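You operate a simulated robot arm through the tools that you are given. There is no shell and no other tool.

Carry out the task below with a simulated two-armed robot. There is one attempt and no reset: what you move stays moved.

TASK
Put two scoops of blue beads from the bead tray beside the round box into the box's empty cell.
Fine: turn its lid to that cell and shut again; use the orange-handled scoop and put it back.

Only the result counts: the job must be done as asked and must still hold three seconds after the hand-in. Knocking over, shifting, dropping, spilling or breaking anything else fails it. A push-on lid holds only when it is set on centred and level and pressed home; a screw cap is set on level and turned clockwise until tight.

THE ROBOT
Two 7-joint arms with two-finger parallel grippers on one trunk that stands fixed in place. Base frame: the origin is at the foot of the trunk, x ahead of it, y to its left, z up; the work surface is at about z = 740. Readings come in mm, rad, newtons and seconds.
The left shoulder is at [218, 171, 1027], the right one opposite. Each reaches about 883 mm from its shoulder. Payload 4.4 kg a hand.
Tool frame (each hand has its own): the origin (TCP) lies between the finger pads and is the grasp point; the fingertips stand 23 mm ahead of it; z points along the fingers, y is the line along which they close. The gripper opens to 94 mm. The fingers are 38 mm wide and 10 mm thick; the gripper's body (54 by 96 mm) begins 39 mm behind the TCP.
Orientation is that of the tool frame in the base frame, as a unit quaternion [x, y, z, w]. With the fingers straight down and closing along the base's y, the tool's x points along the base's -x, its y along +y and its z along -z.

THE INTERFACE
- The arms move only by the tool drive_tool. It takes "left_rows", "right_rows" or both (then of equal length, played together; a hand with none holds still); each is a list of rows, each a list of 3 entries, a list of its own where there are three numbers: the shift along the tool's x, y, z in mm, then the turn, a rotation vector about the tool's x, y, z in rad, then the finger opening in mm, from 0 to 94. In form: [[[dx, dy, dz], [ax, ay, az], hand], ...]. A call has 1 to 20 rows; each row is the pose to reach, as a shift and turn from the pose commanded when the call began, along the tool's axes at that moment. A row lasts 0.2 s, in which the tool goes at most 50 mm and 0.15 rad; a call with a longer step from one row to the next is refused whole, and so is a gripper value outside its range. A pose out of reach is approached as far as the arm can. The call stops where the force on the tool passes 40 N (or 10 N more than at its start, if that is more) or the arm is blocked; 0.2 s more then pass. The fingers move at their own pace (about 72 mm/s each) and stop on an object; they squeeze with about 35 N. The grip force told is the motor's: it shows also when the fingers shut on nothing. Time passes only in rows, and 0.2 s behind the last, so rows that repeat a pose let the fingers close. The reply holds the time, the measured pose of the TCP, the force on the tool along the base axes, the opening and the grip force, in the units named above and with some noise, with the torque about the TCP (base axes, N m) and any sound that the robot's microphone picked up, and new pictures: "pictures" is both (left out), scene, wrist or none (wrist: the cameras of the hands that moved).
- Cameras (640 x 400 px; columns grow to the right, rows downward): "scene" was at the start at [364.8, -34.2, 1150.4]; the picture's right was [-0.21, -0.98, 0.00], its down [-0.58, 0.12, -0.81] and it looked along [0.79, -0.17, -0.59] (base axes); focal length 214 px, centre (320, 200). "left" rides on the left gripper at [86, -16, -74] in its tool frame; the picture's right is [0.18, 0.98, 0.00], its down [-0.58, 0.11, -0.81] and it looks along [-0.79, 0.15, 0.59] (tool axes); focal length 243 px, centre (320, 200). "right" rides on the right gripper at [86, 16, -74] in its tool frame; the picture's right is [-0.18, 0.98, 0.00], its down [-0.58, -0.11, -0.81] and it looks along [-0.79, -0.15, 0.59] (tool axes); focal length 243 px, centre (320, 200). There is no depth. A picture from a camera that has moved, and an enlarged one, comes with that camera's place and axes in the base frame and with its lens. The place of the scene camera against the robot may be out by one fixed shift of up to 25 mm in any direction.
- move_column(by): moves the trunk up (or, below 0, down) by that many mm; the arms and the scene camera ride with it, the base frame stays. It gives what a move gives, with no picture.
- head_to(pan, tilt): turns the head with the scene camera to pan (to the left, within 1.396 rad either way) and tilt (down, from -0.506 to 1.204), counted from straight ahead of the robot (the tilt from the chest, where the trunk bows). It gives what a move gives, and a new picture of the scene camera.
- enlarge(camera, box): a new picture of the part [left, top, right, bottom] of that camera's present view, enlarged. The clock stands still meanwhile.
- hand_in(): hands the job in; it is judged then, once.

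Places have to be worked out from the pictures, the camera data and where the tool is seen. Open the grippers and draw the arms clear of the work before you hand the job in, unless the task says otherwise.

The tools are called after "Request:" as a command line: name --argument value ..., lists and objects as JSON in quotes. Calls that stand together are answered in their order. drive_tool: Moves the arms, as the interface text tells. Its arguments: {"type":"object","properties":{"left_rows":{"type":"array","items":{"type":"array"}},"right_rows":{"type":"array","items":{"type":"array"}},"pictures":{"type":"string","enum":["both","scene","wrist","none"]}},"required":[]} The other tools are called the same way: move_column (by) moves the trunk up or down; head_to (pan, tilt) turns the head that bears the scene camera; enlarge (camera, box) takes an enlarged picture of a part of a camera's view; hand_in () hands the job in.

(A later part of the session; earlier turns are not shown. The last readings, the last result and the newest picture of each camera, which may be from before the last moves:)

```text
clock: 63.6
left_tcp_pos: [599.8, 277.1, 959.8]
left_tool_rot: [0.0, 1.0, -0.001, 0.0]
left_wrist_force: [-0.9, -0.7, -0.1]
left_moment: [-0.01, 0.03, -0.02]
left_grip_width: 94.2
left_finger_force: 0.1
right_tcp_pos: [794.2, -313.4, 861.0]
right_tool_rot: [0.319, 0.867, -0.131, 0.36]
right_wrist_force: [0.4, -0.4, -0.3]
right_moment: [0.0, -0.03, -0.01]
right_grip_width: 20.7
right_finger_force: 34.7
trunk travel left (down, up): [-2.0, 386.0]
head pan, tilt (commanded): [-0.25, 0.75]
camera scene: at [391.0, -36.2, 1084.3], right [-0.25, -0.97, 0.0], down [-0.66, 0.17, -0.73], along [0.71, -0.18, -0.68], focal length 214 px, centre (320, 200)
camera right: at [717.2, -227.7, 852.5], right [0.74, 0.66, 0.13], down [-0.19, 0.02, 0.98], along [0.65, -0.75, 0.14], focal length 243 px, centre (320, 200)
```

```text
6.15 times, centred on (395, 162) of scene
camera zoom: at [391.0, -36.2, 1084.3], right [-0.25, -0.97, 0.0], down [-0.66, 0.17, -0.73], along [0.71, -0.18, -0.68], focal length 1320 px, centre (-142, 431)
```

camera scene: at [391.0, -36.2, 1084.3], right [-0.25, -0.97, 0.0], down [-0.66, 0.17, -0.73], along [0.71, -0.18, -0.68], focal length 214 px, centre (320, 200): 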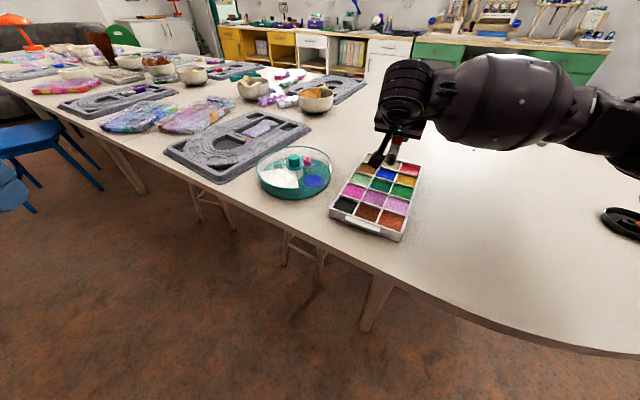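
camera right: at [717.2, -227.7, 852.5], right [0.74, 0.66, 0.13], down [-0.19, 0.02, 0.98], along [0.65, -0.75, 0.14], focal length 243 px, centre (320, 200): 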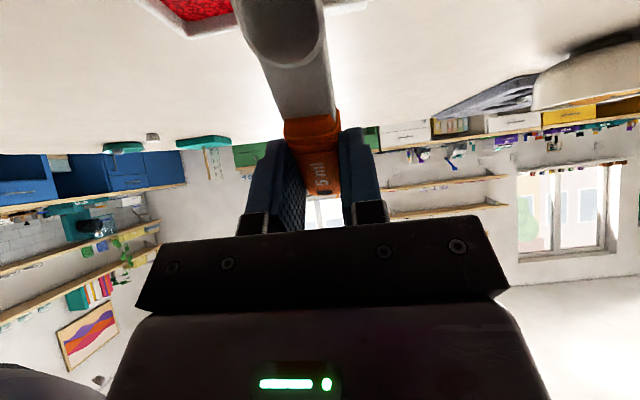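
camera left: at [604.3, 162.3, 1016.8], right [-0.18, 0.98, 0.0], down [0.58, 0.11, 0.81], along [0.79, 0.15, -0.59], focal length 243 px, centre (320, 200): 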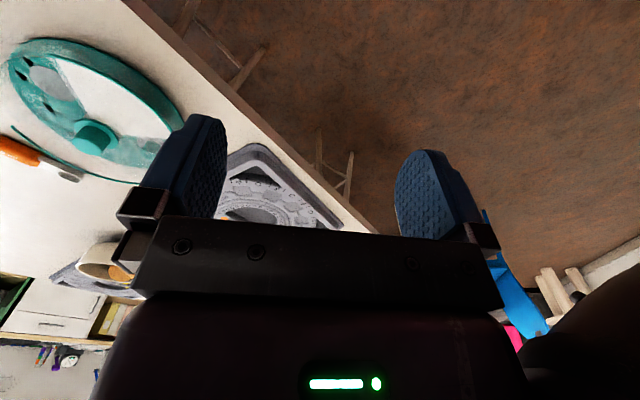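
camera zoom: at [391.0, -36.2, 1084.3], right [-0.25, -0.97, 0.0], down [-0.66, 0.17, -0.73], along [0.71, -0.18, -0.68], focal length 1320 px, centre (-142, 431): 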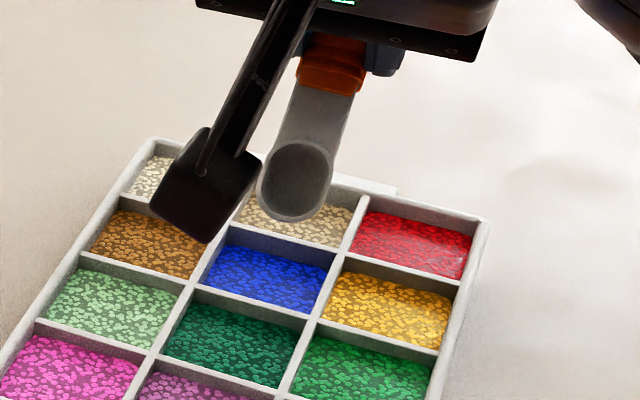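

Alignment matches the first dip and the tray has not moved. I repeat the same dip, swing and hold in one slow motion.

Request:
drive_tool --right_rows '[[[7, 0.3, 7], [0, 0, 0], 8], [[14, 0.6, 14], [0, 0, 0], 8], [[20, 1, 20], [0, 0, 0], 8], [[25, 1, 25], [0, 0, 0], 8], [[29.7, 1, 29.7], [0, 0, 0], 8], [[30.2, 1, 34.5], [0, 0.074, 0], 8], [[30.7, 1, 39.3], [0, 0.148, 0], 8], [[31.2, 1, 44.1], [0, 0.223, 0], 8], [[31.7, 1, 48.9], [0, 0.297, 0], 8], [[33, 1, 48], [0, 0.327, 0], 8], [[34.3, 1, 47.1], [0, 0.357, 0], 8], [[34.3, 1, 47.1], [0, 0.357, 0], 8]]' --pictures "both"

Request:
enlarge --camera "scene" --box '[365, 155, 415, 195]'

Request:
enlarge --camera "right" --box '[180, 0, 400, 130]'

```text
clock: 66.2
left_tcp_pos: [600.0, 278.0, 959.9]
left_tool_rot: [0.0, 1.0, 0.0, -0.001]
left_wrist_force: [-0.4, -0.6, 0.1]
left_moment: [-0.01, -0.04, 0.0]
left_grip_width: 93.7
left_finger_force: 0.0
right_tcp_pos: [802.1, -318.6, 801.1]
right_tool_rot: [0.338, 0.917, -0.073, 0.198]
right_wrist_force: [-1.6, 0.8, 1.9]
right_moment: [0.0, 0.14, 0.01]
right_grip_width: 21.3
right_finger_force: 35.0
trunk travel left (down, up): [-2.0, 386.0]
head pan, tilt (commanded): [-0.25, 0.75]
camera scene: at [390.7, -36.0, 1084.4], right [-0.25, -0.97, 0.0], down [-0.66, 0.17, -0.73], along [0.71, -0.18, -0.68], focal length 214 px, centre (320, 200)
camera right: at [727.7, -236.0, 834.6], right [0.77, 0.64, 0.08], down [0.08, -0.21, 0.97], along [0.64, -0.74, -0.21], focal length 243 px, centre (320, 200)
```

scene: 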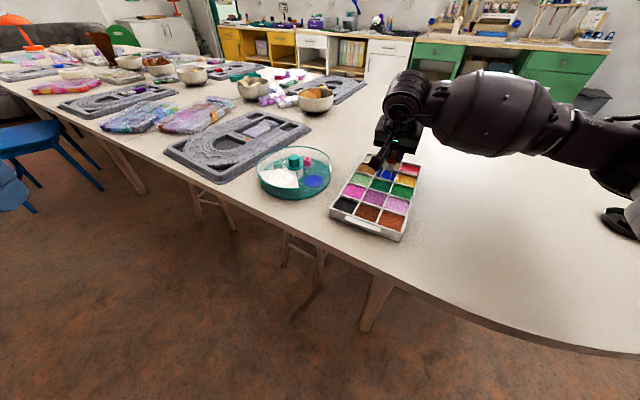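
right: 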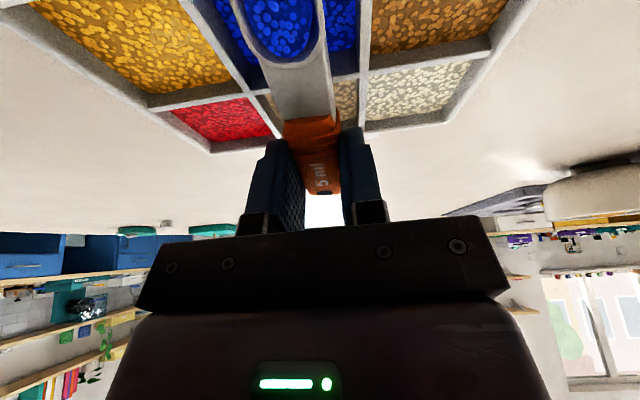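

```text
10.00 times, centred on (390, 175) of scene
camera zoom: at [390.7, -36.0, 1084.4], right [-0.25, -0.97, 0.0], down [-0.66, 0.17, -0.73], along [0.71, -0.18, -0.68], focal length 2145 px, centre (-380, 450)
```

zoom: 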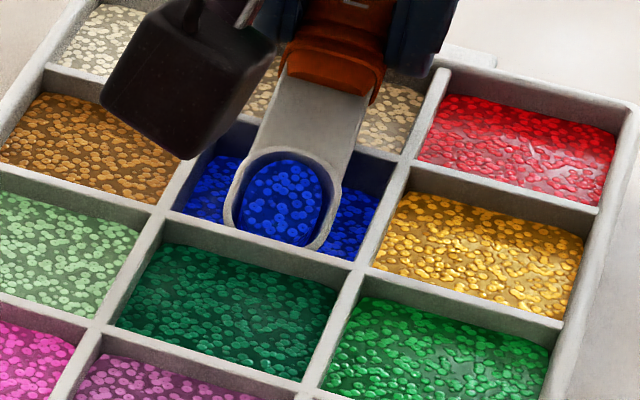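

```text
2.91 times, centred on (290, 65) of right
camera zoom: at [727.7, -236.0, 834.6], right [0.77, 0.64, 0.08], down [0.08, -0.21, 0.97], along [0.64, -0.74, -0.21], focal length 706 px, centre (407, 593)
```

zoom: 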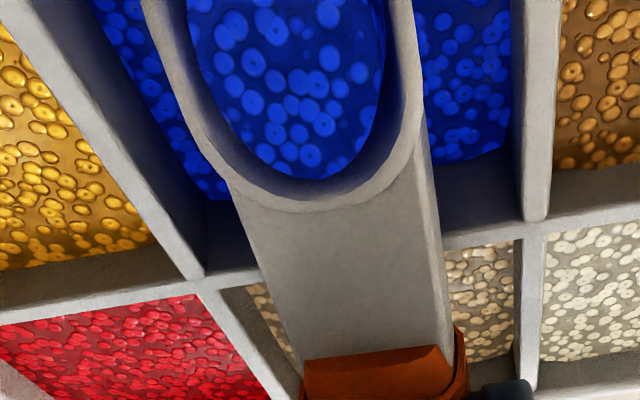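

The cup is full again, with the same level as before. I lift straight up, levelling slowly.

Request:
drive_tool --right_rows '[[[-4.2, 0, -9.1], [0, 0.04, 0], 8], [[-8.3, 0, -18.2], [0, 0.08, 0], 8], [[-12.5, 0, -27.3], [0, 0.13, 0], 8], [[-16.6, 0, -36.4], [0, 0.19, 0], 8], [[-18.7, 0, -41], [0, 0.25, 0], 8], [[-20.8, 0, -45.5], [0, 0.31, 0], 8], [[-22.8, 0, -50], [0, 0.37, 0], 8], [[-25, 0, -54.5], [0, 0.42, 0], 8]]' --pictures "both"

Request:
enlarge --camera "scene" --box '[375, 125, 410, 160]'

```text
clock: 68.0
left_tcp_pos: [599.5, 278.5, 959.1]
left_tool_rot: [0.001, 1.0, 0.0, 0.0]
left_wrist_force: [-0.2, 0.7, 0.8]
left_moment: [-0.01, 0.0, 0.03]
left_grip_width: 93.9
left_finger_force: 0.1
right_tcp_pos: [799.5, -318.3, 862.0]
right_tool_rot: [0.347, 0.938, -0.002, 0.003]
right_wrist_force: [0.6, -0.3, -1.3]
right_moment: [-0.01, 0.02, 0.01]
right_grip_width: 21.4
right_finger_force: 35.2
trunk travel left (down, up): [-2.0, 386.0]
head pan, tilt (commanded): [-0.25, 0.75]
camera scene: at [390.8, -36.1, 1084.4], right [-0.25, -0.97, 0.0], down [-0.66, 0.17, -0.73], along [0.71, -0.18, -0.68], focal length 214 px, centre (320, 200)
camera right: at [744.7, -250.0, 936.8], right [0.78, 0.63, 0.0], down [0.37, -0.46, 0.81], along [0.51, -0.63, -0.59], focal length 243 px, centre (320, 200)
```

scene: 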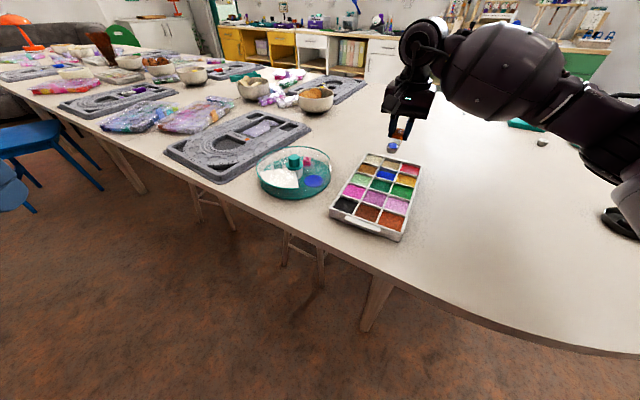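
right: 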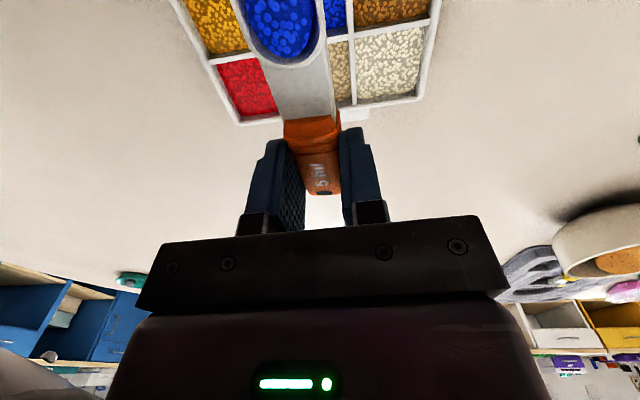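

```text
11.43 times, centred on (392, 142) of scene
camera zoom: at [390.8, -36.1, 1084.4], right [-0.25, -0.97, 0.0], down [-0.66, 0.17, -0.73], along [0.71, -0.18, -0.68], focal length 2451 px, centre (-509, 857)
```

zoom: 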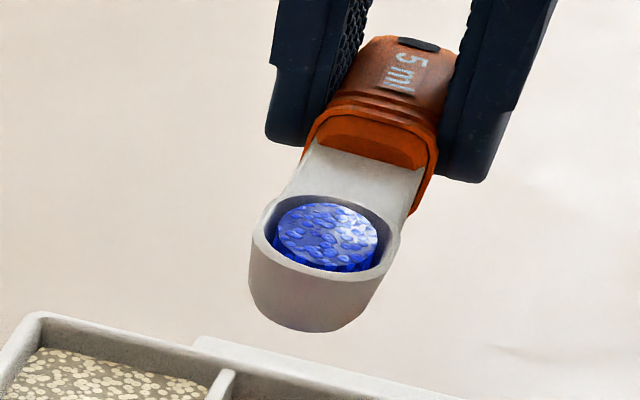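

A second full scoop. I carry it level along the same way to the box and lower it over the open cell.

Request:
drive_tool --right_rows '[[[5, 14, -2], [0, 0, 0], 8], [[11, 34, -5], [0, 0, 0], 8], [[18, 56, -8], [0, 0, 0], 8], [[25, 78, -9], [0, 0, 0], 8], [[32, 100, -9], [0, 0, 0], 8], [[39, 122, -9], [0, 0, 0], 8], [[46, 144, -9], [0, 0, 0], 8], [[51.1, 161.3, -8], [0, 0, 0], 8], [[51.1, 161.3, 4], [0, 0, 0], 8], [[51.1, 161.3, 18], [0, 0, 0], 8], [[51.1, 161.3, 32], [0, 0, 0], 8], [[51.1, 161.3, 42], [0, 0, 0], 8], [[51.1, 161.3, 44.5], [0, 0, 0], 8]]' --pictures "both"

Request:
enlarge --camera "scene" --box '[250, 120, 370, 210]'

```text
clock: 70.8
left_tcp_pos: [598.4, 277.8, 959.6]
left_tool_rot: [0.0, 1.0, 0.0, 0.0]
left_wrist_force: [-0.8, 0.4, 0.2]
left_moment: [0.0, -0.02, 0.0]
left_grip_width: 93.8
left_finger_force: 0.0
right_tcp_pos: [869.6, -165.4, 817.8]
right_tool_rot: [0.347, 0.938, 0.0, 0.004]
right_wrist_force: [-0.2, -0.1, -0.1]
right_moment: [0.01, 0.0, 0.01]
right_grip_width: 21.0
right_finger_force: 34.9
trunk travel left (down, up): [-2.0, 386.0]
head pan, tilt (commanded): [-0.25, 0.75]
camera scene: at [390.9, -36.1, 1084.4], right [-0.25, -0.97, 0.0], down [-0.66, 0.17, -0.73], along [0.71, -0.18, -0.68], focal length 214 px, centre (320, 200)
camera right: at [811.1, -95.7, 891.5], right [0.78, 0.63, 0.0], down [0.37, -0.46, 0.81], along [0.51, -0.63, -0.59], focal length 243 px, centre (320, 200)
```

scene: 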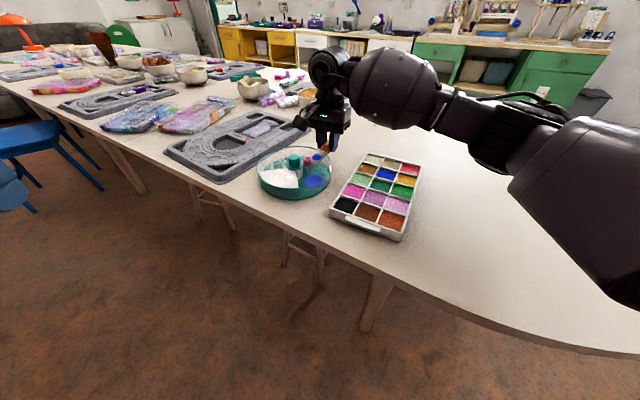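
right: 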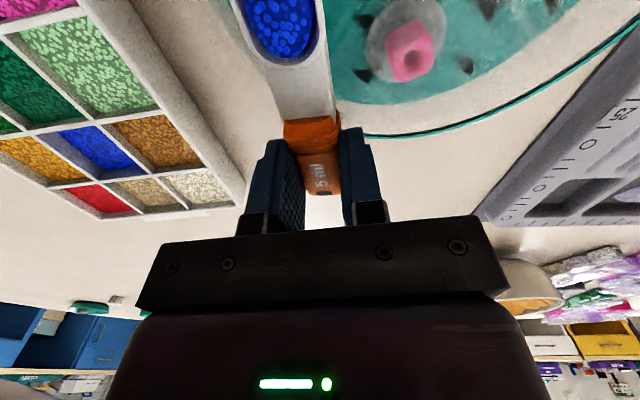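

```text
4.44 times, centred on (310, 165) of scene
camera zoom: at [390.9, -36.1, 1084.4], right [-0.25, -0.97, 0.0], down [-0.66, 0.17, -0.73], along [0.71, -0.18, -0.68], focal length 953 px, centre (364, 356)
```

zoom: 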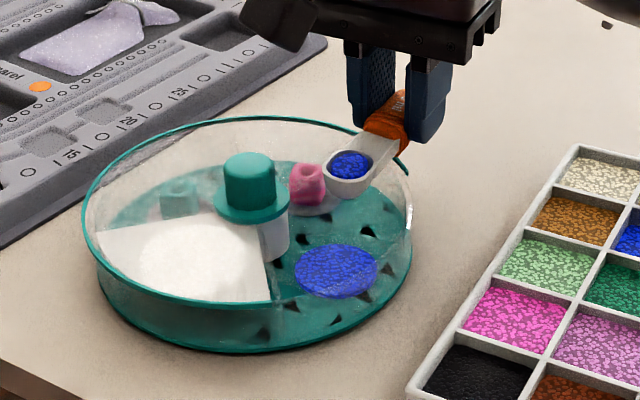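

The bowl is about 4 mm short of the first pour pose, so I add that and tilt to about 80° as before, with the lip fixed over the cell.

Request:
drive_tool --right_rows '[[[4, -1.5, 0], [0, 0, 0], 8], [[5.9, -1.5, -10.9], [0, -0.14, 0], 8], [[9.4, -1.5, -21.3], [0, -0.28, 0], 8], [[14.4, -1.5, -31.1], [0, -0.42, 0], 8], [[20.8, -1.5, -40.2], [0, -0.56, 0], 8], [[28.4, -1.5, -48.3], [0, -0.7, 0], 8], [[37.2, -1.5, -55.3], [0, -0.84, 0], 8], [[47, -1.5, -61], [0, -0.98, 0], 8], [[57.5, -1.5, -65.2], [0, -1.12, 0], 8], [[57.5, -1.5, -65.2], [0, -1.12, 0], 8], [[68.5, -1.5, -67.9], [0, -1.26, 0], 8], [[79.9, -1.5, -69.1], [0, -1.4, 0], 8], [[79.9, -1.5, -69.1], [0, -1.4, 0], 8], [[79.9, -1.5, -69.1], [0, -1.4, 0], 8]]' --pictures "both"

Request:
enlarge --camera "scene" --box '[250, 100, 370, 210]'

Request:
enlarge --camera "right" --box '[180, 0, 400, 130]'

```text
clock: 73.8
left_tcp_pos: [599.8, 278.4, 960.5]
left_tool_rot: [0.0, 1.0, 0.001, 0.0]
left_wrist_force: [-0.1, -1.0, -0.3]
left_moment: [-0.01, -0.01, 0.0]
left_grip_width: 93.8
left_finger_force: 0.1
right_tcp_pos: [805.6, -112.4, 885.9]
right_tool_rot: [0.264, 0.715, -0.223, 0.607]
right_wrist_force: [-0.6, 0.6, 0.0]
right_moment: [0.04, 0.01, -0.01]
right_grip_width: 21.2
right_finger_force: 35.4
trunk travel left (down, up): [-2.0, 386.0]
head pan, tilt (commanded): [-0.25, 0.75]
camera scene: at [390.8, -36.4, 1084.4], right [-0.25, -0.97, 0.0], down [-0.66, 0.17, -0.73], along [0.71, -0.18, -0.68], focal length 214 px, centre (320, 200)
camera right: at [749.1, -44.5, 813.5], right [0.66, 0.73, 0.18], down [-0.6, 0.37, 0.7], along [0.45, -0.58, 0.69], focal length 243 px, centre (320, 200)
```

scene: 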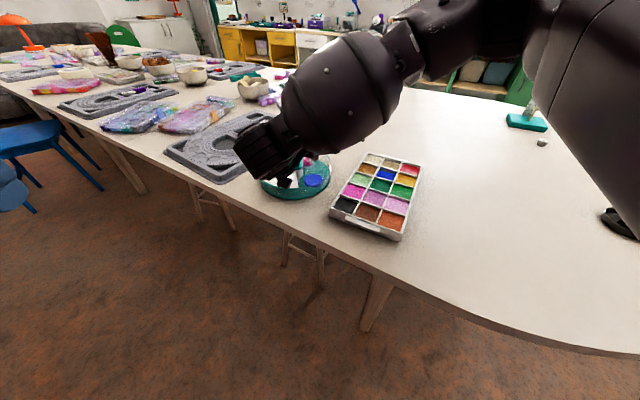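
right: 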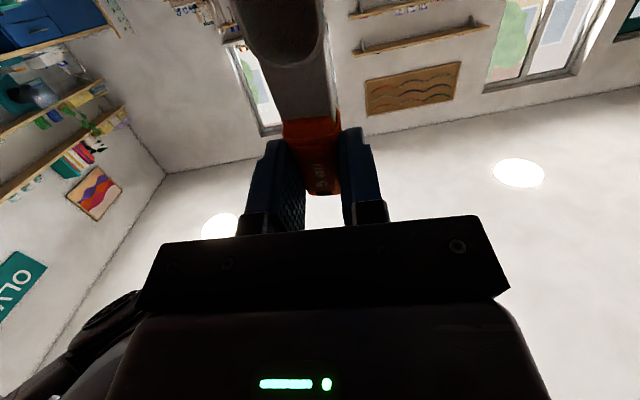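

```text
3.64 times, centred on (310, 155) of scene
camera zoom: at [390.8, -36.4, 1084.4], right [-0.25, -0.97, 0.0], down [-0.66, 0.17, -0.73], along [0.71, -0.18, -0.68], focal length 780 px, centre (356, 364)
```

zoom: 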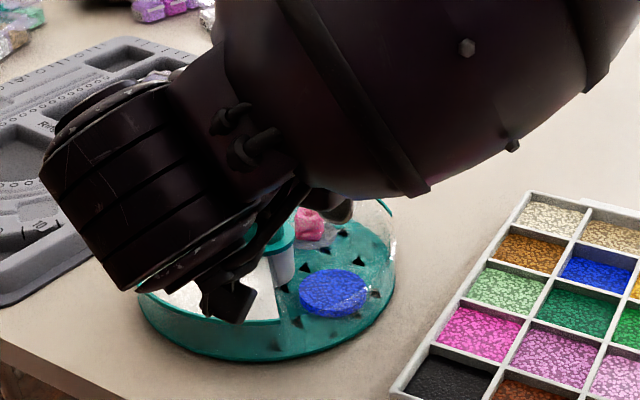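

```text
2.91 times, centred on (290, 65) of right
camera zoom: at [749.1, -44.5, 813.5], right [0.66, 0.73, 0.18], down [-0.6, 0.37, 0.7], along [0.45, -0.58, 0.69], focal length 706 px, centre (407, 593)
```

zoom: 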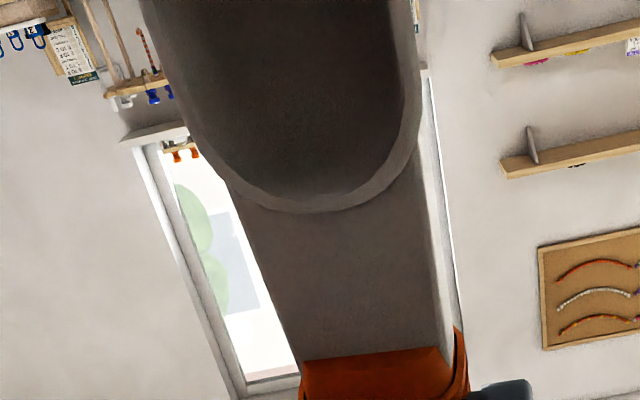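

The second scoop is in and the cup is empty. I reverse the tilt the same way.

Request:
drive_tool --right_rows '[[[-3.7, 0, 10.9], [0, 0.14, 0], 8], [[-5.6, 0, 21.8], [0, 0.28, 0], 8], [[-6.4, 0, 32.3], [0, 0.42, 0], 8], [[-6.1, 0, 42.3], [0, 0.56, 0], 8], [[-4.6, 0, 51.5], [0, 0.7, 0], 8], [[-1, 0, 59.8], [0, 0.84, 0], 8], [[4.8, 0, 67.3], [0, 0.98, 0], 8], [[11.9, 0, 73.6], [0, 1.12, 0], 8], [[20.1, 0, 78.6], [0, 1.26, 0], 8], [[27.7, 0, 81.8], [0, 1.395, 0], 8]]' --pictures "both"

Request:
enlarge --camera "scene" --box '[250, 120, 370, 210]'

Request:
enlarge --camera "right" --box '[200, 0, 460, 220]'

```text
clock: 76.0
left_tcp_pos: [599.7, 278.4, 960.7]
left_tool_rot: [0.0, 1.0, 0.0, 0.001]
left_wrist_force: [0.4, -0.9, -0.1]
left_moment: [0.02, 0.0, -0.01]
left_grip_width: 94.1
left_finger_force: 0.2
right_tcp_pos: [864.8, -161.0, 844.1]
right_tool_rot: [0.346, 0.938, -0.002, 0.004]
right_wrist_force: [0.3, 0.1, -0.8]
right_moment: [-0.03, 0.02, -0.02]
right_grip_width: 21.2
right_finger_force: 35.2
trunk travel left (down, up): [-2.0, 386.0]
head pan, tilt (commanded): [-0.25, 0.75]
camera scene: at [391.1, -36.2, 1084.2], right [-0.25, -0.97, 0.0], down [-0.66, 0.17, -0.73], along [0.71, -0.18, -0.68], focal length 214 px, centre (320, 200)
camera right: at [807.3, -93.2, 918.3], right [0.78, 0.63, 0.0], down [0.37, -0.46, 0.81], along [0.51, -0.63, -0.58], focal length 243 px, centre (320, 200)
```

scene: 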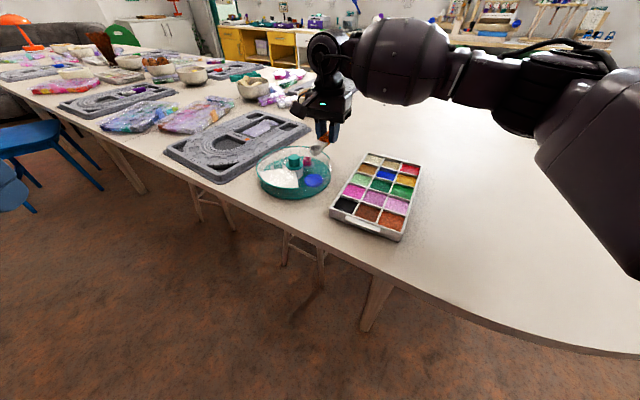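
right: 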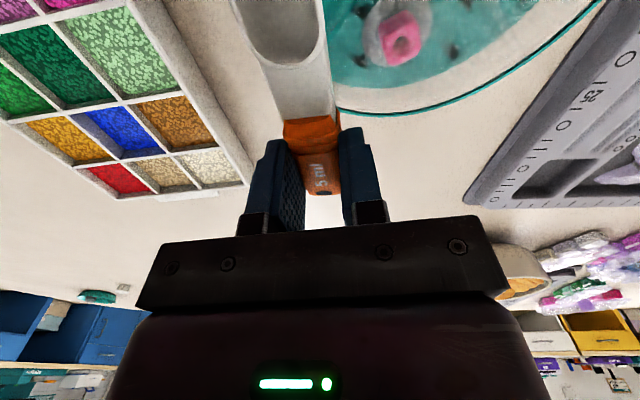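

```text
4.44 times, centred on (310, 165) of scene
camera zoom: at [391.1, -36.2, 1084.2], right [-0.25, -0.97, 0.0], down [-0.66, 0.17, -0.73], along [0.71, -0.18, -0.68], focal length 953 px, centre (364, 356)
```

zoom: 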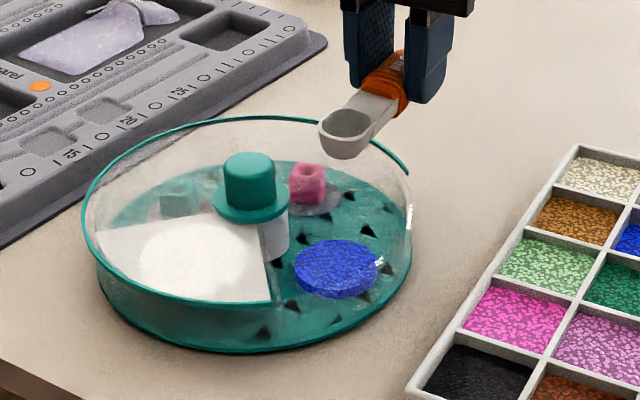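

```text
1.82 times, centred on (330, 110) of right
camera zoom: at [807.3, -93.2, 918.3], right [0.78, 0.63, 0.0], down [0.37, -0.46, 0.81], along [0.51, -0.63, -0.58], focal length 441 px, centre (302, 364)
```

zoom: 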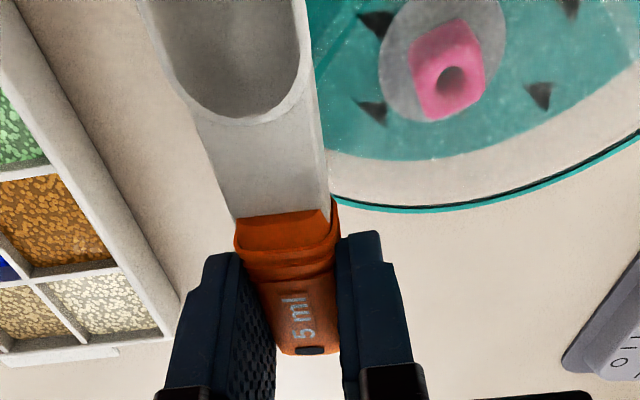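

Both scoops lie in the cell and the scoop sits in the fingers as when gripped. I carry it back above its original place, turning the hand back to the pick yaw.

Request:
drive_tool --right_rows '[[[-3, 0, -10], [0, 0.009, 0.05], 8], [[-10, -1.5, -18], [0, 0.009, 0.18], 8], [[-18, -2.9, -24], [0, 0.009, 0.32], 8], [[-26, -4.2, -26], [0, 0.009, 0.46], 8], [[-35, -5.6, -26], [0, 0.009, 0.6], 8], [[-43, -6.9, -26], [0, 0.009, 0.74], 8], [[-51, -8.2, -26], [0, 0.009, 0.88], 8], [[-59, -9.6, -26], [0, 0.009, 1.02], 8], [[-67, -10.9, -26], [0, 0.009, 1.16], 8], [[-75, -12.2, -26], [0, 0.009, 1.3], 8], [[-83, -13.5, -26], [0, 0.009, 1.44], 8], [[-89, -14.4, -26], [0, 0.009, 1.56], 8], [[-91.3, -14.8, -26], [0, 0.009, 1.624], 8]]' --pictures "both"

```text
clock: 78.8
left_tcp_pos: [599.1, 279.1, 960.6]
left_tool_rot: [0.0, 1.0, 0.0, 0.0]
left_wrist_force: [0.4, 1.7, -0.6]
left_moment: [0.0, 0.0, -0.01]
left_grip_width: 93.9
left_finger_force: 0.0
right_tcp_pos: [924.2, -231.8, 872.5]
right_tool_rot: [0.919, 0.393, 0.004, 0.001]
right_wrist_force: [-1.1, 0.4, -0.7]
right_moment: [-0.03, -0.03, 0.02]
right_grip_width: 21.5
right_finger_force: 34.8
trunk travel left (down, up): [-2.0, 386.0]
head pan, tilt (commanded): [-0.25, 0.75]
camera scene: at [390.9, -36.1, 1084.4], right [-0.25, -0.97, 0.0], down [-0.66, 0.17, -0.73], along [0.71, -0.18, -0.68], focal length 214 px, centre (320, 200)
camera right: at [993.7, -181.6, 947.9], right [0.58, -0.81, 0.0], down [-0.49, -0.35, 0.8], along [-0.65, -0.47, -0.6], focal length 243 px, centre (320, 200)
```

scene: 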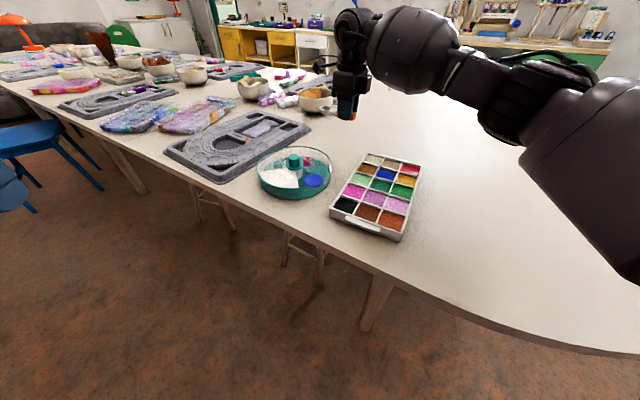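
right: 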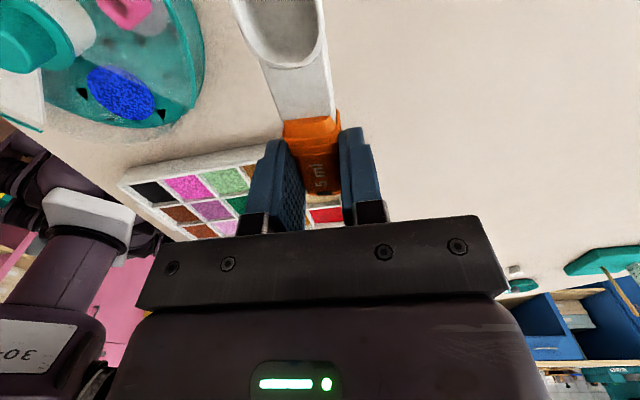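

The hand is back above the pick spot. I descend to about 5 mm above the resting height and check.

Request:
drive_tool --right_rows '[[[0, 0, 25], [0, 0, 0], 8], [[0, 0, 50], [0, 0, 0], 8], [[0, 0, 75], [0, 0, 0], 8], [[0, 0, 90], [0, 0, 0], 8], [[0, 0, 100], [0, 0, 0], 8]]' --pictures "both"

Request:
enlarge --camera "scene" --box '[300, 100, 400, 180]'

Request:
enlarge --camera "right" --box '[200, 0, 460, 220]'

```text
clock: 80.0
left_tcp_pos: [600.1, 278.6, 959.5]
left_tool_rot: [0.0, 1.0, 0.0, -0.001]
left_wrist_force: [0.0, 0.1, -0.1]
left_moment: [-0.03, -0.01, 0.05]
left_grip_width: 94.0
left_finger_force: 0.1
right_tcp_pos: [924.4, -231.4, 772.1]
right_tool_rot: [0.919, 0.394, 0.005, 0.001]
right_wrist_force: [0.1, -0.2, -0.2]
right_moment: [-0.01, 0.01, -0.03]
right_grip_width: 21.4
right_finger_force: 34.9
trunk travel left (down, up): [-2.0, 386.0]
head pan, tilt (commanded): [-0.25, 0.75]
camera scene: at [391.0, -36.2, 1084.3], right [-0.25, -0.97, 0.0], down [-0.66, 0.17, -0.73], along [0.71, -0.18, -0.68], focal length 214 px, centre (320, 200)
camera right: at [994.3, -181.3, 847.2], right [0.59, -0.81, 0.0], down [-0.49, -0.35, 0.8], along [-0.65, -0.47, -0.6], focal length 243 px, centre (320, 200)
```

scene: 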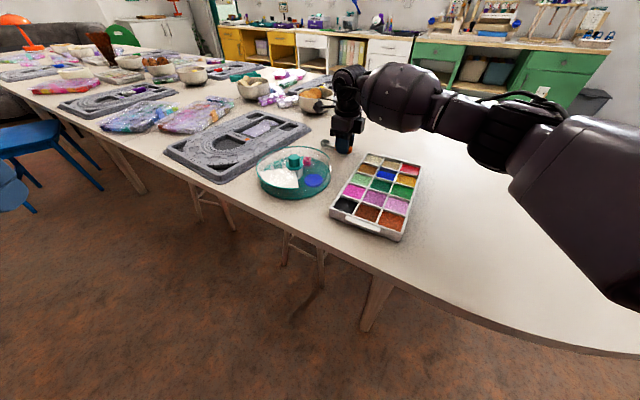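
right: 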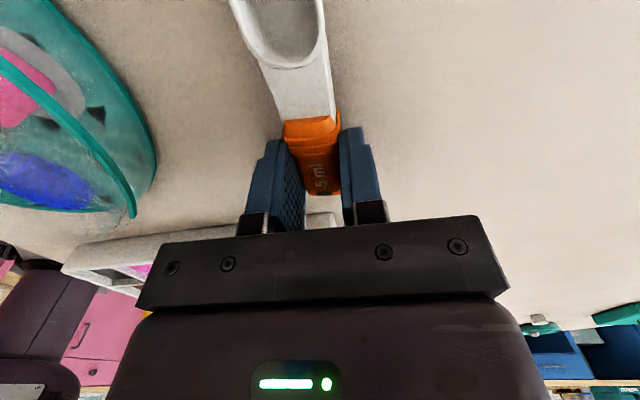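

```text
5.00 times, centred on (350, 140) of scene
camera zoom: at [391.0, -36.2, 1084.3], right [-0.25, -0.97, 0.0], down [-0.66, 0.17, -0.73], along [0.71, -0.18, -0.68], focal length 1072 px, centre (170, 500)
```

zoom: 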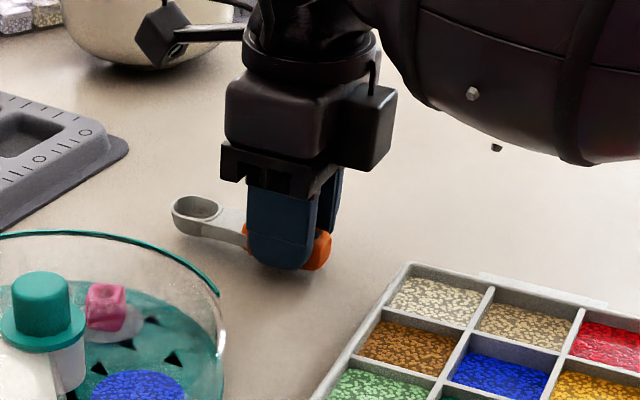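

```text
1.82 times, centred on (330, 110) of right
camera zoom: at [994.3, -181.3, 847.2], right [0.59, -0.81, 0.0], down [-0.49, -0.35, 0.8], along [-0.65, -0.47, -0.6], focal length 441 px, centre (302, 364)
```

zoom: 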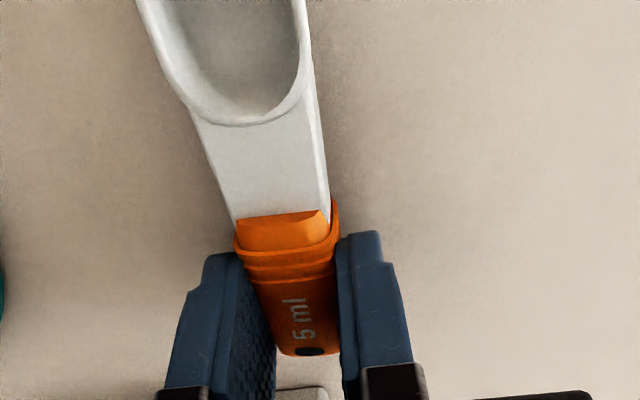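

The view matches the pick pose and the scoop is about 5 mm above the table. I lower gently to contact and check the force.

Request:
drive_tool --right_rows '[[[0, 0, 2], [0, 0, 0], 8], [[0, 0, 3.5], [0, 0, 0], 8], [[0, 0, 4.7], [0, 0, 0], 8], [[0, 0, 4.7], [0, 0, 0], 8]]' --pictures "none"

Request:
enlarge --camera "scene" --box '[310, 125, 370, 165]'

```text
clock: 81.0
left_tcp_pos: [599.4, 278.4, 958.1]
left_tool_rot: [0.001, 1.0, 0.0, 0.0]
left_wrist_force: [0.4, -0.5, 0.3]
left_moment: [-0.01, -0.03, 0.0]
left_grip_width: 93.9
left_finger_force: 0.1
right_tcp_pos: [925.7, -232.5, 768.1]
right_tool_rot: [0.919, 0.394, 0.004, 0.001]
right_wrist_force: [-1.0, 0.2, 0.3]
right_moment: [-0.01, -0.01, -0.04]
right_grip_width: 21.5
right_finger_force: 35.1
trunk travel left (down, up): [-2.0, 386.0]
head pan, tilt (commanded): [-0.25, 0.75]
```

```text
10.00 times, centred on (340, 145) of scene
camera zoom: at [390.9, -36.1, 1084.4], right [-0.25, -0.97, 0.0], down [-0.66, 0.17, -0.73], along [0.71, -0.18, -0.68], focal length 2145 px, centre (120, 750)
```

zoom: 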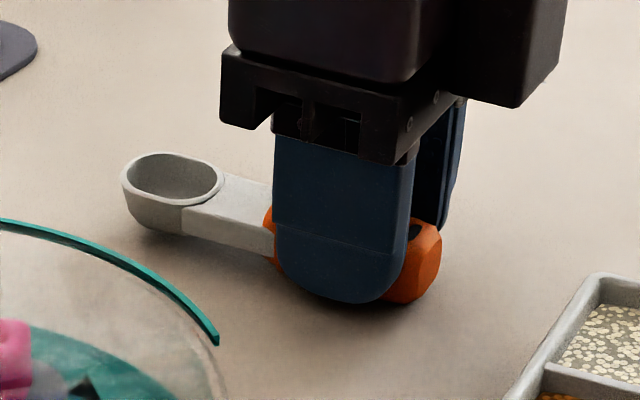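

No contact force yet at z 768. I go down in half-millimetre steps to find the table.

Request:
drive_tool --right_rows '[[[0, 0, 0.5], [0, 0, 0], 8], [[0, 0, 1], [0, 0, 0], 8], [[0, 0, 1.5], [0, 0, 0], 8], [[0, 0, 1.5], [0, 0, 0], 8]]' --pictures "none"

```text
clock: 82.0
left_tcp_pos: [600.4, 278.9, 959.6]
left_tool_rot: [0.0, 1.0, 0.001, 0.0]
left_wrist_force: [0.0, 0.1, 0.5]
left_moment: [0.02, -0.01, 0.0]
left_grip_width: 94.0
left_finger_force: 0.0
right_tcp_pos: [924.4, -232.6, 766.6]
right_tool_rot: [0.919, 0.394, 0.004, 0.001]
right_wrist_force: [0.4, 0.8, -0.3]
right_moment: [-0.03, -0.01, -0.01]
right_grip_width: 21.4
right_finger_force: 35.1
trunk travel left (down, up): [-2.0, 386.0]
head pan, tilt (commanded): [-0.25, 0.75]
```

At the original pick height there is still no load. I go one more millimetre.

Request:
drive_tool --right_rows '[[[0, 0, 0.5], [0, 0, 0], 8], [[0, 0, 1], [0, 0, 0], 8], [[0, 0, 1], [0, 0, 0], 8]]' --pictures "none"

Request:
enlarge --camera "scene" --box '[310, 125, 370, 165]'

```text
clock: 82.8
left_tcp_pos: [599.2, 278.2, 961.2]
left_tool_rot: [0.0, 1.0, 0.001, 0.001]
left_wrist_force: [0.8, 0.7, 0.3]
left_moment: [0.01, -0.02, 0.0]
left_grip_width: 93.9
left_finger_force: 0.0
right_tcp_pos: [925.0, -230.7, 767.0]
right_tool_rot: [0.919, 0.395, 0.005, 0.002]
right_wrist_force: [0.5, -0.9, 2.7]
right_moment: [-0.05, -0.05, -0.01]
right_grip_width: 21.3
right_finger_force: 34.7
trunk travel left (down, up): [-2.0, 386.0]
head pan, tilt (commanded): [-0.25, 0.75]
```

```text
10.00 times, centred on (340, 145) of scene
camera zoom: at [390.6, -36.1, 1084.6], right [-0.25, -0.97, 0.0], down [-0.66, 0.17, -0.73], along [0.71, -0.18, -0.68], focal length 2145 px, centre (120, 750)
```

zoom: 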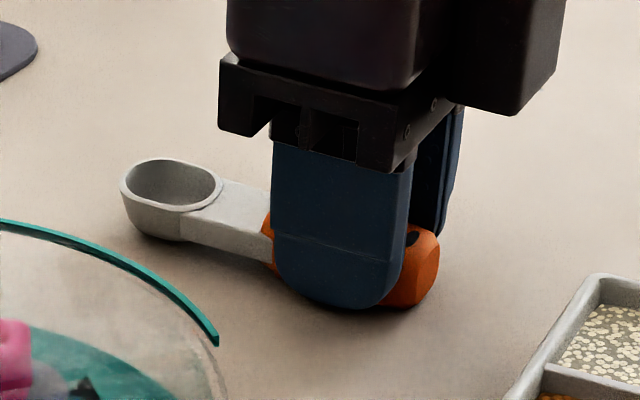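

Contact at 2.7 N: the scoop rests on the table at its old place. I open the fingers and rise straight up.

Request:
drive_tool --right_rows '[[[0, 0, 0], [0, 0, 0], 30], [[0, 0, 0], [0, 0, 0], 60], [[0, 0, 0], [0, 0, 0], 94], [[0, 0, 0], [0, 0, 0], 94], [[0, 0, 0], [0, 0, 0], 94], [[0, 0, -15], [0, 0, 0], 94], [[0, 0, -45], [0, 0, 0], 94], [[0, 0, -85], [0, 0, 0], 94], [[0, 0, -125], [0, 0, 0], 94]]' --pictures "both"

Request:
enlarge --camera "scene" --box '[310, 125, 370, 165]'

```text
clock: 84.8
left_tcp_pos: [599.3, 279.3, 961.5]
left_tool_rot: [0.0, 1.0, 0.0, 0.0]
left_wrist_force: [0.0, 0.2, -0.1]
left_moment: [-0.01, 0.0, -0.02]
left_grip_width: 94.2
left_finger_force: 0.2
right_tcp_pos: [922.3, -233.8, 890.7]
right_tool_rot: [0.919, 0.395, 0.005, 0.002]
right_wrist_force: [-0.3, 0.1, 1.2]
right_moment: [0.03, -0.02, 0.01]
right_grip_width: 93.8
right_finger_force: 0.0
trunk travel left (down, up): [-2.0, 386.0]
head pan, tilt (commanded): [-0.25, 0.75]
camera scene: at [390.3, -36.0, 1084.7], right [-0.25, -0.97, 0.0], down [-0.66, 0.17, -0.73], along [0.71, -0.18, -0.68], focal length 214 px, centre (320, 200)
camera right: at [991.1, -182.2, 965.5], right [0.59, -0.81, 0.0], down [-0.49, -0.35, 0.8], along [-0.65, -0.47, -0.6], focal length 243 px, centre (320, 200)
```

scene: 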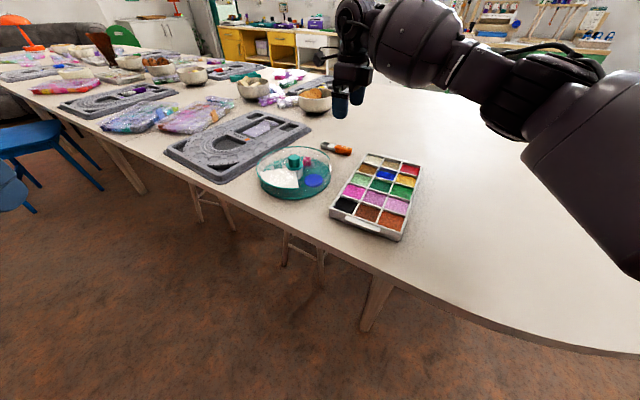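
right: 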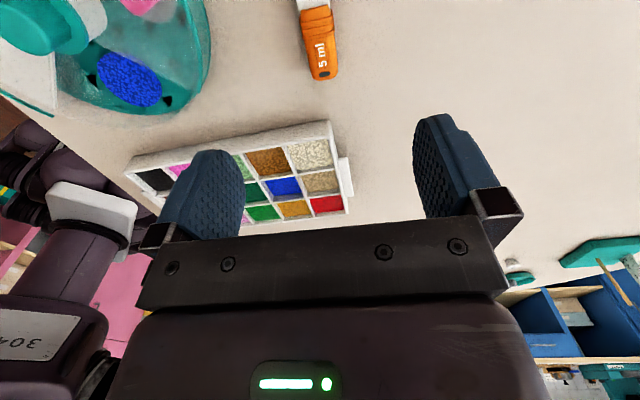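

```text
10.00 times, centred on (340, 145) of scene
camera zoom: at [390.3, -36.0, 1084.7], right [-0.25, -0.97, 0.0], down [-0.66, 0.17, -0.73], along [0.71, -0.18, -0.68], focal length 2145 px, centre (120, 750)
```

zoom: 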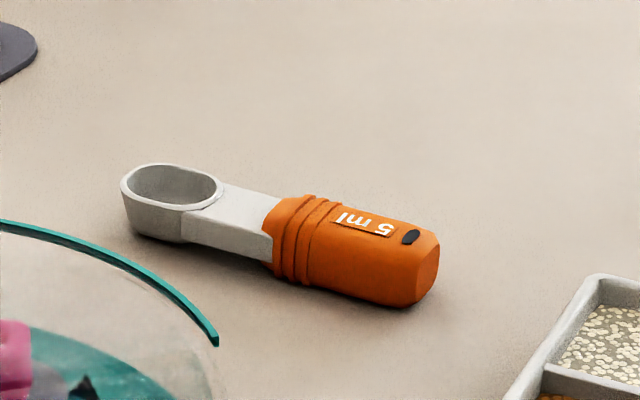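

The scoop lies back in its place, level and undisturbed. I withdraw the right arm back and to the right, unwinding its yaw.

Request:
drive_tool --right_rows '[[[-19.7, -9, -7.2], [0, 0, -0.1295], 94], [[-39.5, -18, -14.4], [0, 0, -0.259], 94], [[-59.2, -26.9, -21.7], [0, 0, -0.3885], 94], [[-78.9, -35.9, -28.9], [0, 0, -0.518], 94], [[-98.7, -44.9, -36.1], [0, 0, -0.6475], 94], [[-118.4, -53.9, -43.3], [0, 0, -0.777], 94], [[-138.1, -62.9, -50.5], [0, 0, -0.9065], 94], [[-157.8, -71.8, -57.8], [0, 0, -1.036], 94], [[-177.6, -80.8, -65], [0, 0, -1.1655], 94], [[-197.3, -89.8, -72.2], [0, 0, -1.295], 94], [[-217, -98.8, -79.4], [0, 0, -1.4245], 94], [[-236.8, -107.8, -86.6], [0, 0, -1.554], 94], [[-256.5, -116.7, -93.9], [0, 0, -1.6835], 94], [[-276.2, -125.7, -101.1], [0, 0, -1.813], 94], [[-296, -134.7, -108.3], [0, 0, -1.9425], 94], [[-315.7, -143.7, -115.5], [0, 0, -2.072], 94], [[-335.4, -152.7, -122.7], [0, 0, -2.2015], 94], [[-355.2, -161.7, -130], [0, 0, -2.331], 94]]' --pictures "scene"

Request:
enlarge --camera "scene" --box '[250, 130, 350, 205]'

```text
clock: 88.6
left_tcp_pos: [600.0, 278.8, 961.2]
left_tool_rot: [-0.001, 1.0, 0.0, 0.0]
left_wrist_force: [0.7, -0.5, 0.7]
left_moment: [0.02, 0.01, -0.02]
left_grip_width: 93.9
left_finger_force: 0.0
right_tcp_pos: [558.9, -378.1, 1018.9]
right_tool_rot: [-0.001, 1.0, 0.001, 0.005]
right_wrist_force: [-0.1, -0.1, -0.7]
right_moment: [0.01, -0.01, 0.0]
right_grip_width: 93.8
right_finger_force: 0.0
trunk travel left (down, up): [-2.0, 386.0]
head pan, tilt (commanded): [-0.25, 0.75]
camera scene: at [390.6, -36.2, 1084.6], right [-0.25, -0.97, 0.0], down [-0.66, 0.17, -0.73], along [0.71, -0.18, -0.68], focal length 214 px, centre (320, 200)
```

scene: 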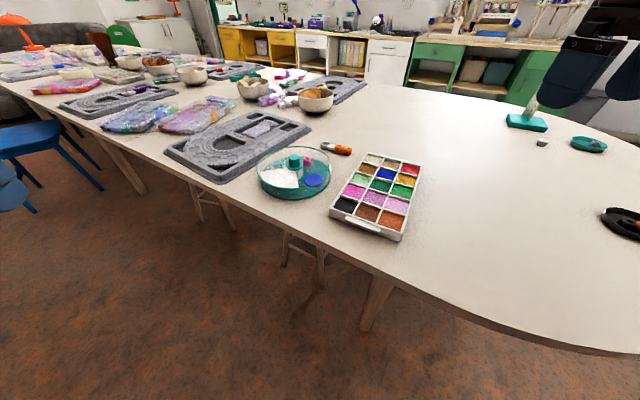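

```text
5.33 times, centred on (300, 168) of scene
camera zoom: at [390.6, -36.2, 1084.6], right [-0.25, -0.97, 0.0], down [-0.66, 0.17, -0.73], along [0.71, -0.18, -0.68], focal length 1144 px, centre (427, 373)
```

zoom: 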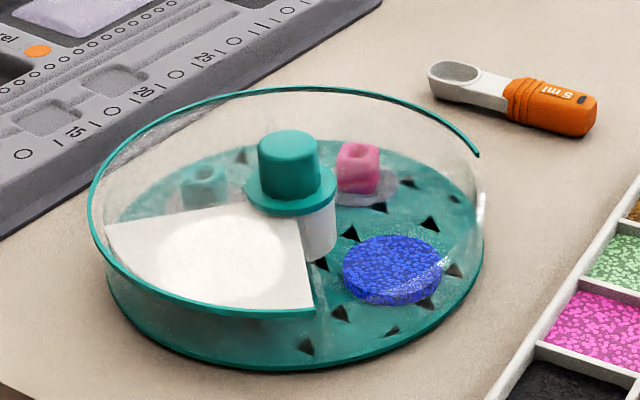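

The beads rest on the pad under the open window and everything else is in place. Now I bring the left hand back above the knob, yawed to -45°, to turn the lid shut.

Request:
drive_tool --left_rows '[[[-24.2, -35.2, 0], [0, 0, -0.0785], 94], [[-48.4, -70.3, 0], [0, 0, -0.157], 94], [[-72.6, -105.5, 0], [0, 0, -0.2355], 94], [[-96.8, -140.6, 0], [0, 0, -0.314], 94], [[-121, -175.8, 10], [0, 0, -0.3925], 94], [[-145.2, -210.9, 20], [0, 0, -0.471], 94], [[-169.4, -246, 35], [0, 0, -0.5495], 94], [[-193.6, -281.2, 50], [0, 0, -0.628], 94], [[-217.8, -316.4, 65], [0, 0, -0.7065], 94], [[-242, -351.5, 81], [0, 0, -0.785], 94]]' --pictures "both"

Request:
enlarge --camera "left" --box '[200, 0, 440, 180]'

```text
clock: 90.8
left_tcp_pos: [842.2, -67.5, 880.0]
left_tool_rot: [-0.383, 0.924, 0.001, 0.0]
left_wrist_force: [0.9, -0.5, -0.6]
left_moment: [-0.01, 0.01, 0.05]
left_grip_width: 94.1
left_finger_force: 0.1
right_tcp_pos: [558.6, -378.5, 1017.5]
right_tool_rot: [0.0, 1.0, 0.001, 0.004]
right_wrist_force: [-0.3, 0.0, 1.3]
right_moment: [-0.01, 0.0, 0.0]
right_grip_width: 94.0
right_finger_force: 0.0
trunk travel left (down, up): [-2.0, 386.0]
head pan, tilt (commanded): [-0.25, 0.75]
camera scene: at [391.1, -36.0, 1084.2], right [-0.25, -0.97, 0.0], down [-0.66, 0.17, -0.73], along [0.71, -0.18, -0.68], focal length 214 px, centre (320, 200)
camera left: at [791.0, -141.0, 953.3], right [-0.83, 0.56, 0.0], down [0.33, 0.49, 0.81], along [0.45, 0.67, -0.59], focal length 243 px, centre (320, 200)
```

scene: 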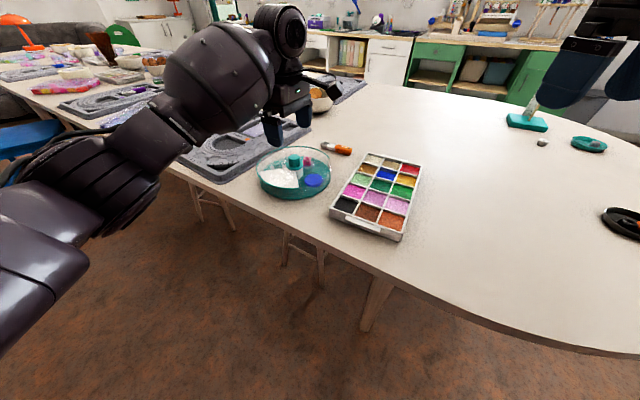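
left: 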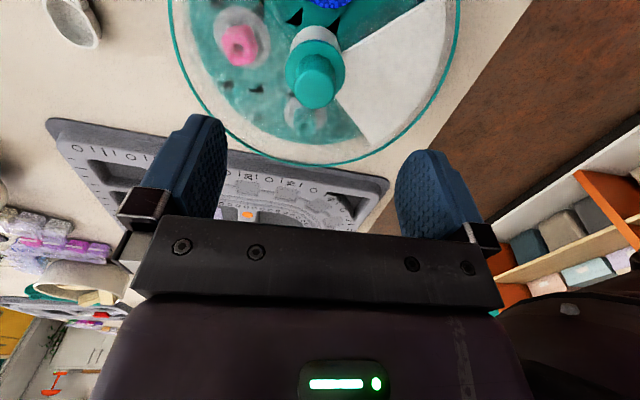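

```text
2.22 times, centred on (320, 90) of left
camera zoom: at [791.0, -141.0, 953.3], right [-0.83, 0.56, 0.0], down [0.33, 0.49, 0.81], along [0.45, 0.67, -0.59], focal length 539 px, centre (320, 444)
```

zoom: 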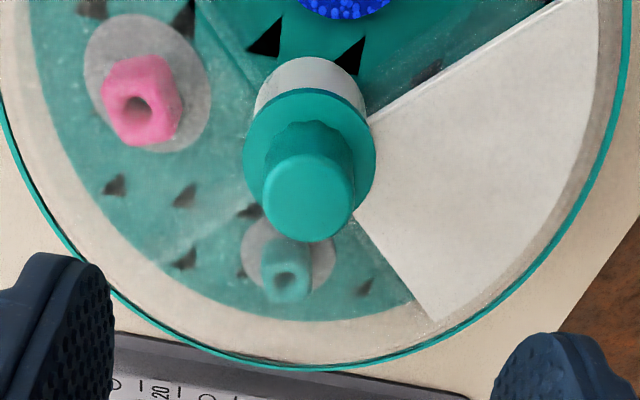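

The knob is 3.8 mm off along the closing line, so it stands near (844, -71). I correct and descend to about z 813 for a last centring check.

Request:
drive_tool --left_rows '[[[1.2, -3.8, 0], [0, 0, 0], 94], [[1.2, -3.8, 25], [0, 0, 0], 94], [[1.2, -3.8, 45], [0, 0, 0], 94], [[1.2, -3.8, 60], [0, 0, 0], 94], [[1.2, -3.8, 67], [0, 0, 0], 94], [[1.2, -3.8, 67], [0, 0, 0], 94]]' --pictures "both"

Request:
enlarge --camera "left" --box '[150, 0, 490, 230]'

```text
clock: 92.2
left_tcp_pos: [843.2, -73.6, 810.9]
left_tool_rot: [-0.383, 0.924, 0.0, 0.0]
left_wrist_force: [-0.2, -0.5, 0.1]
left_moment: [0.03, 0.0, 0.02]
left_grip_width: 94.1
left_finger_force: 0.1
right_tcp_pos: [559.3, -378.1, 1017.0]
right_tool_rot: [0.0, 1.0, 0.001, 0.005]
right_wrist_force: [0.4, 0.4, 1.0]
right_moment: [0.04, -0.01, -0.01]
right_grip_width: 93.9
right_finger_force: 0.1
trunk travel left (down, up): [-2.0, 386.0]
head pan, tilt (commanded): [-0.25, 0.75]
camera scene: at [390.8, -36.1, 1084.4], right [-0.25, -0.97, 0.0], down [-0.66, 0.17, -0.73], along [0.71, -0.18, -0.68], focal length 214 px, centre (320, 200)
camera left: at [791.6, -146.9, 885.8], right [-0.83, 0.56, 0.0], down [0.33, 0.49, 0.81], along [0.46, 0.67, -0.59], focal length 243 px, centre (320, 200)
```

scene: 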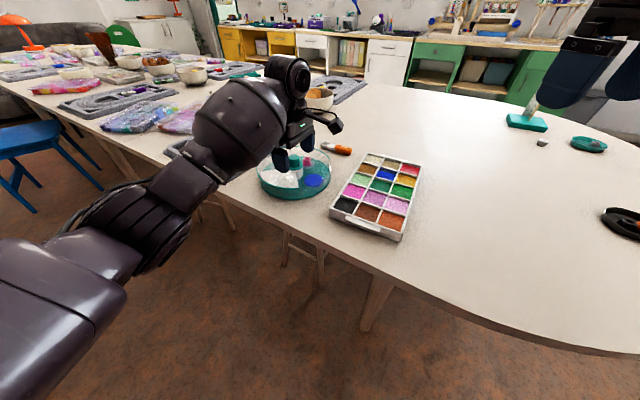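
left: 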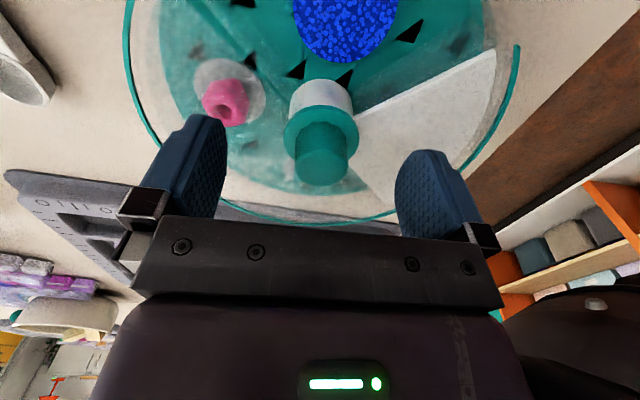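

```text
1.74 times, centred on (320, 115) of left
camera zoom: at [791.6, -146.9, 885.8], right [-0.83, 0.56, 0.0], down [0.33, 0.49, 0.81], along [0.46, 0.67, -0.59], focal length 422 px, centre (320, 348)
```

zoom: 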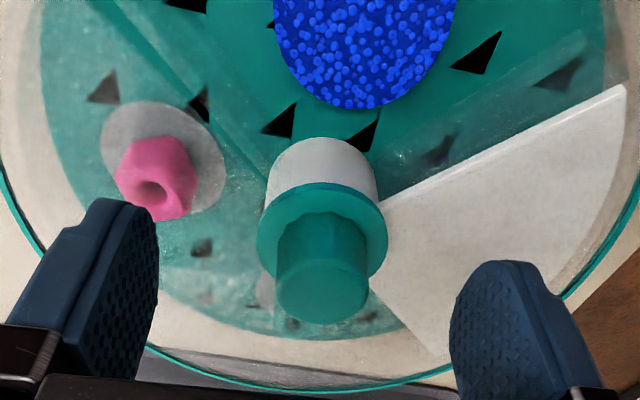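

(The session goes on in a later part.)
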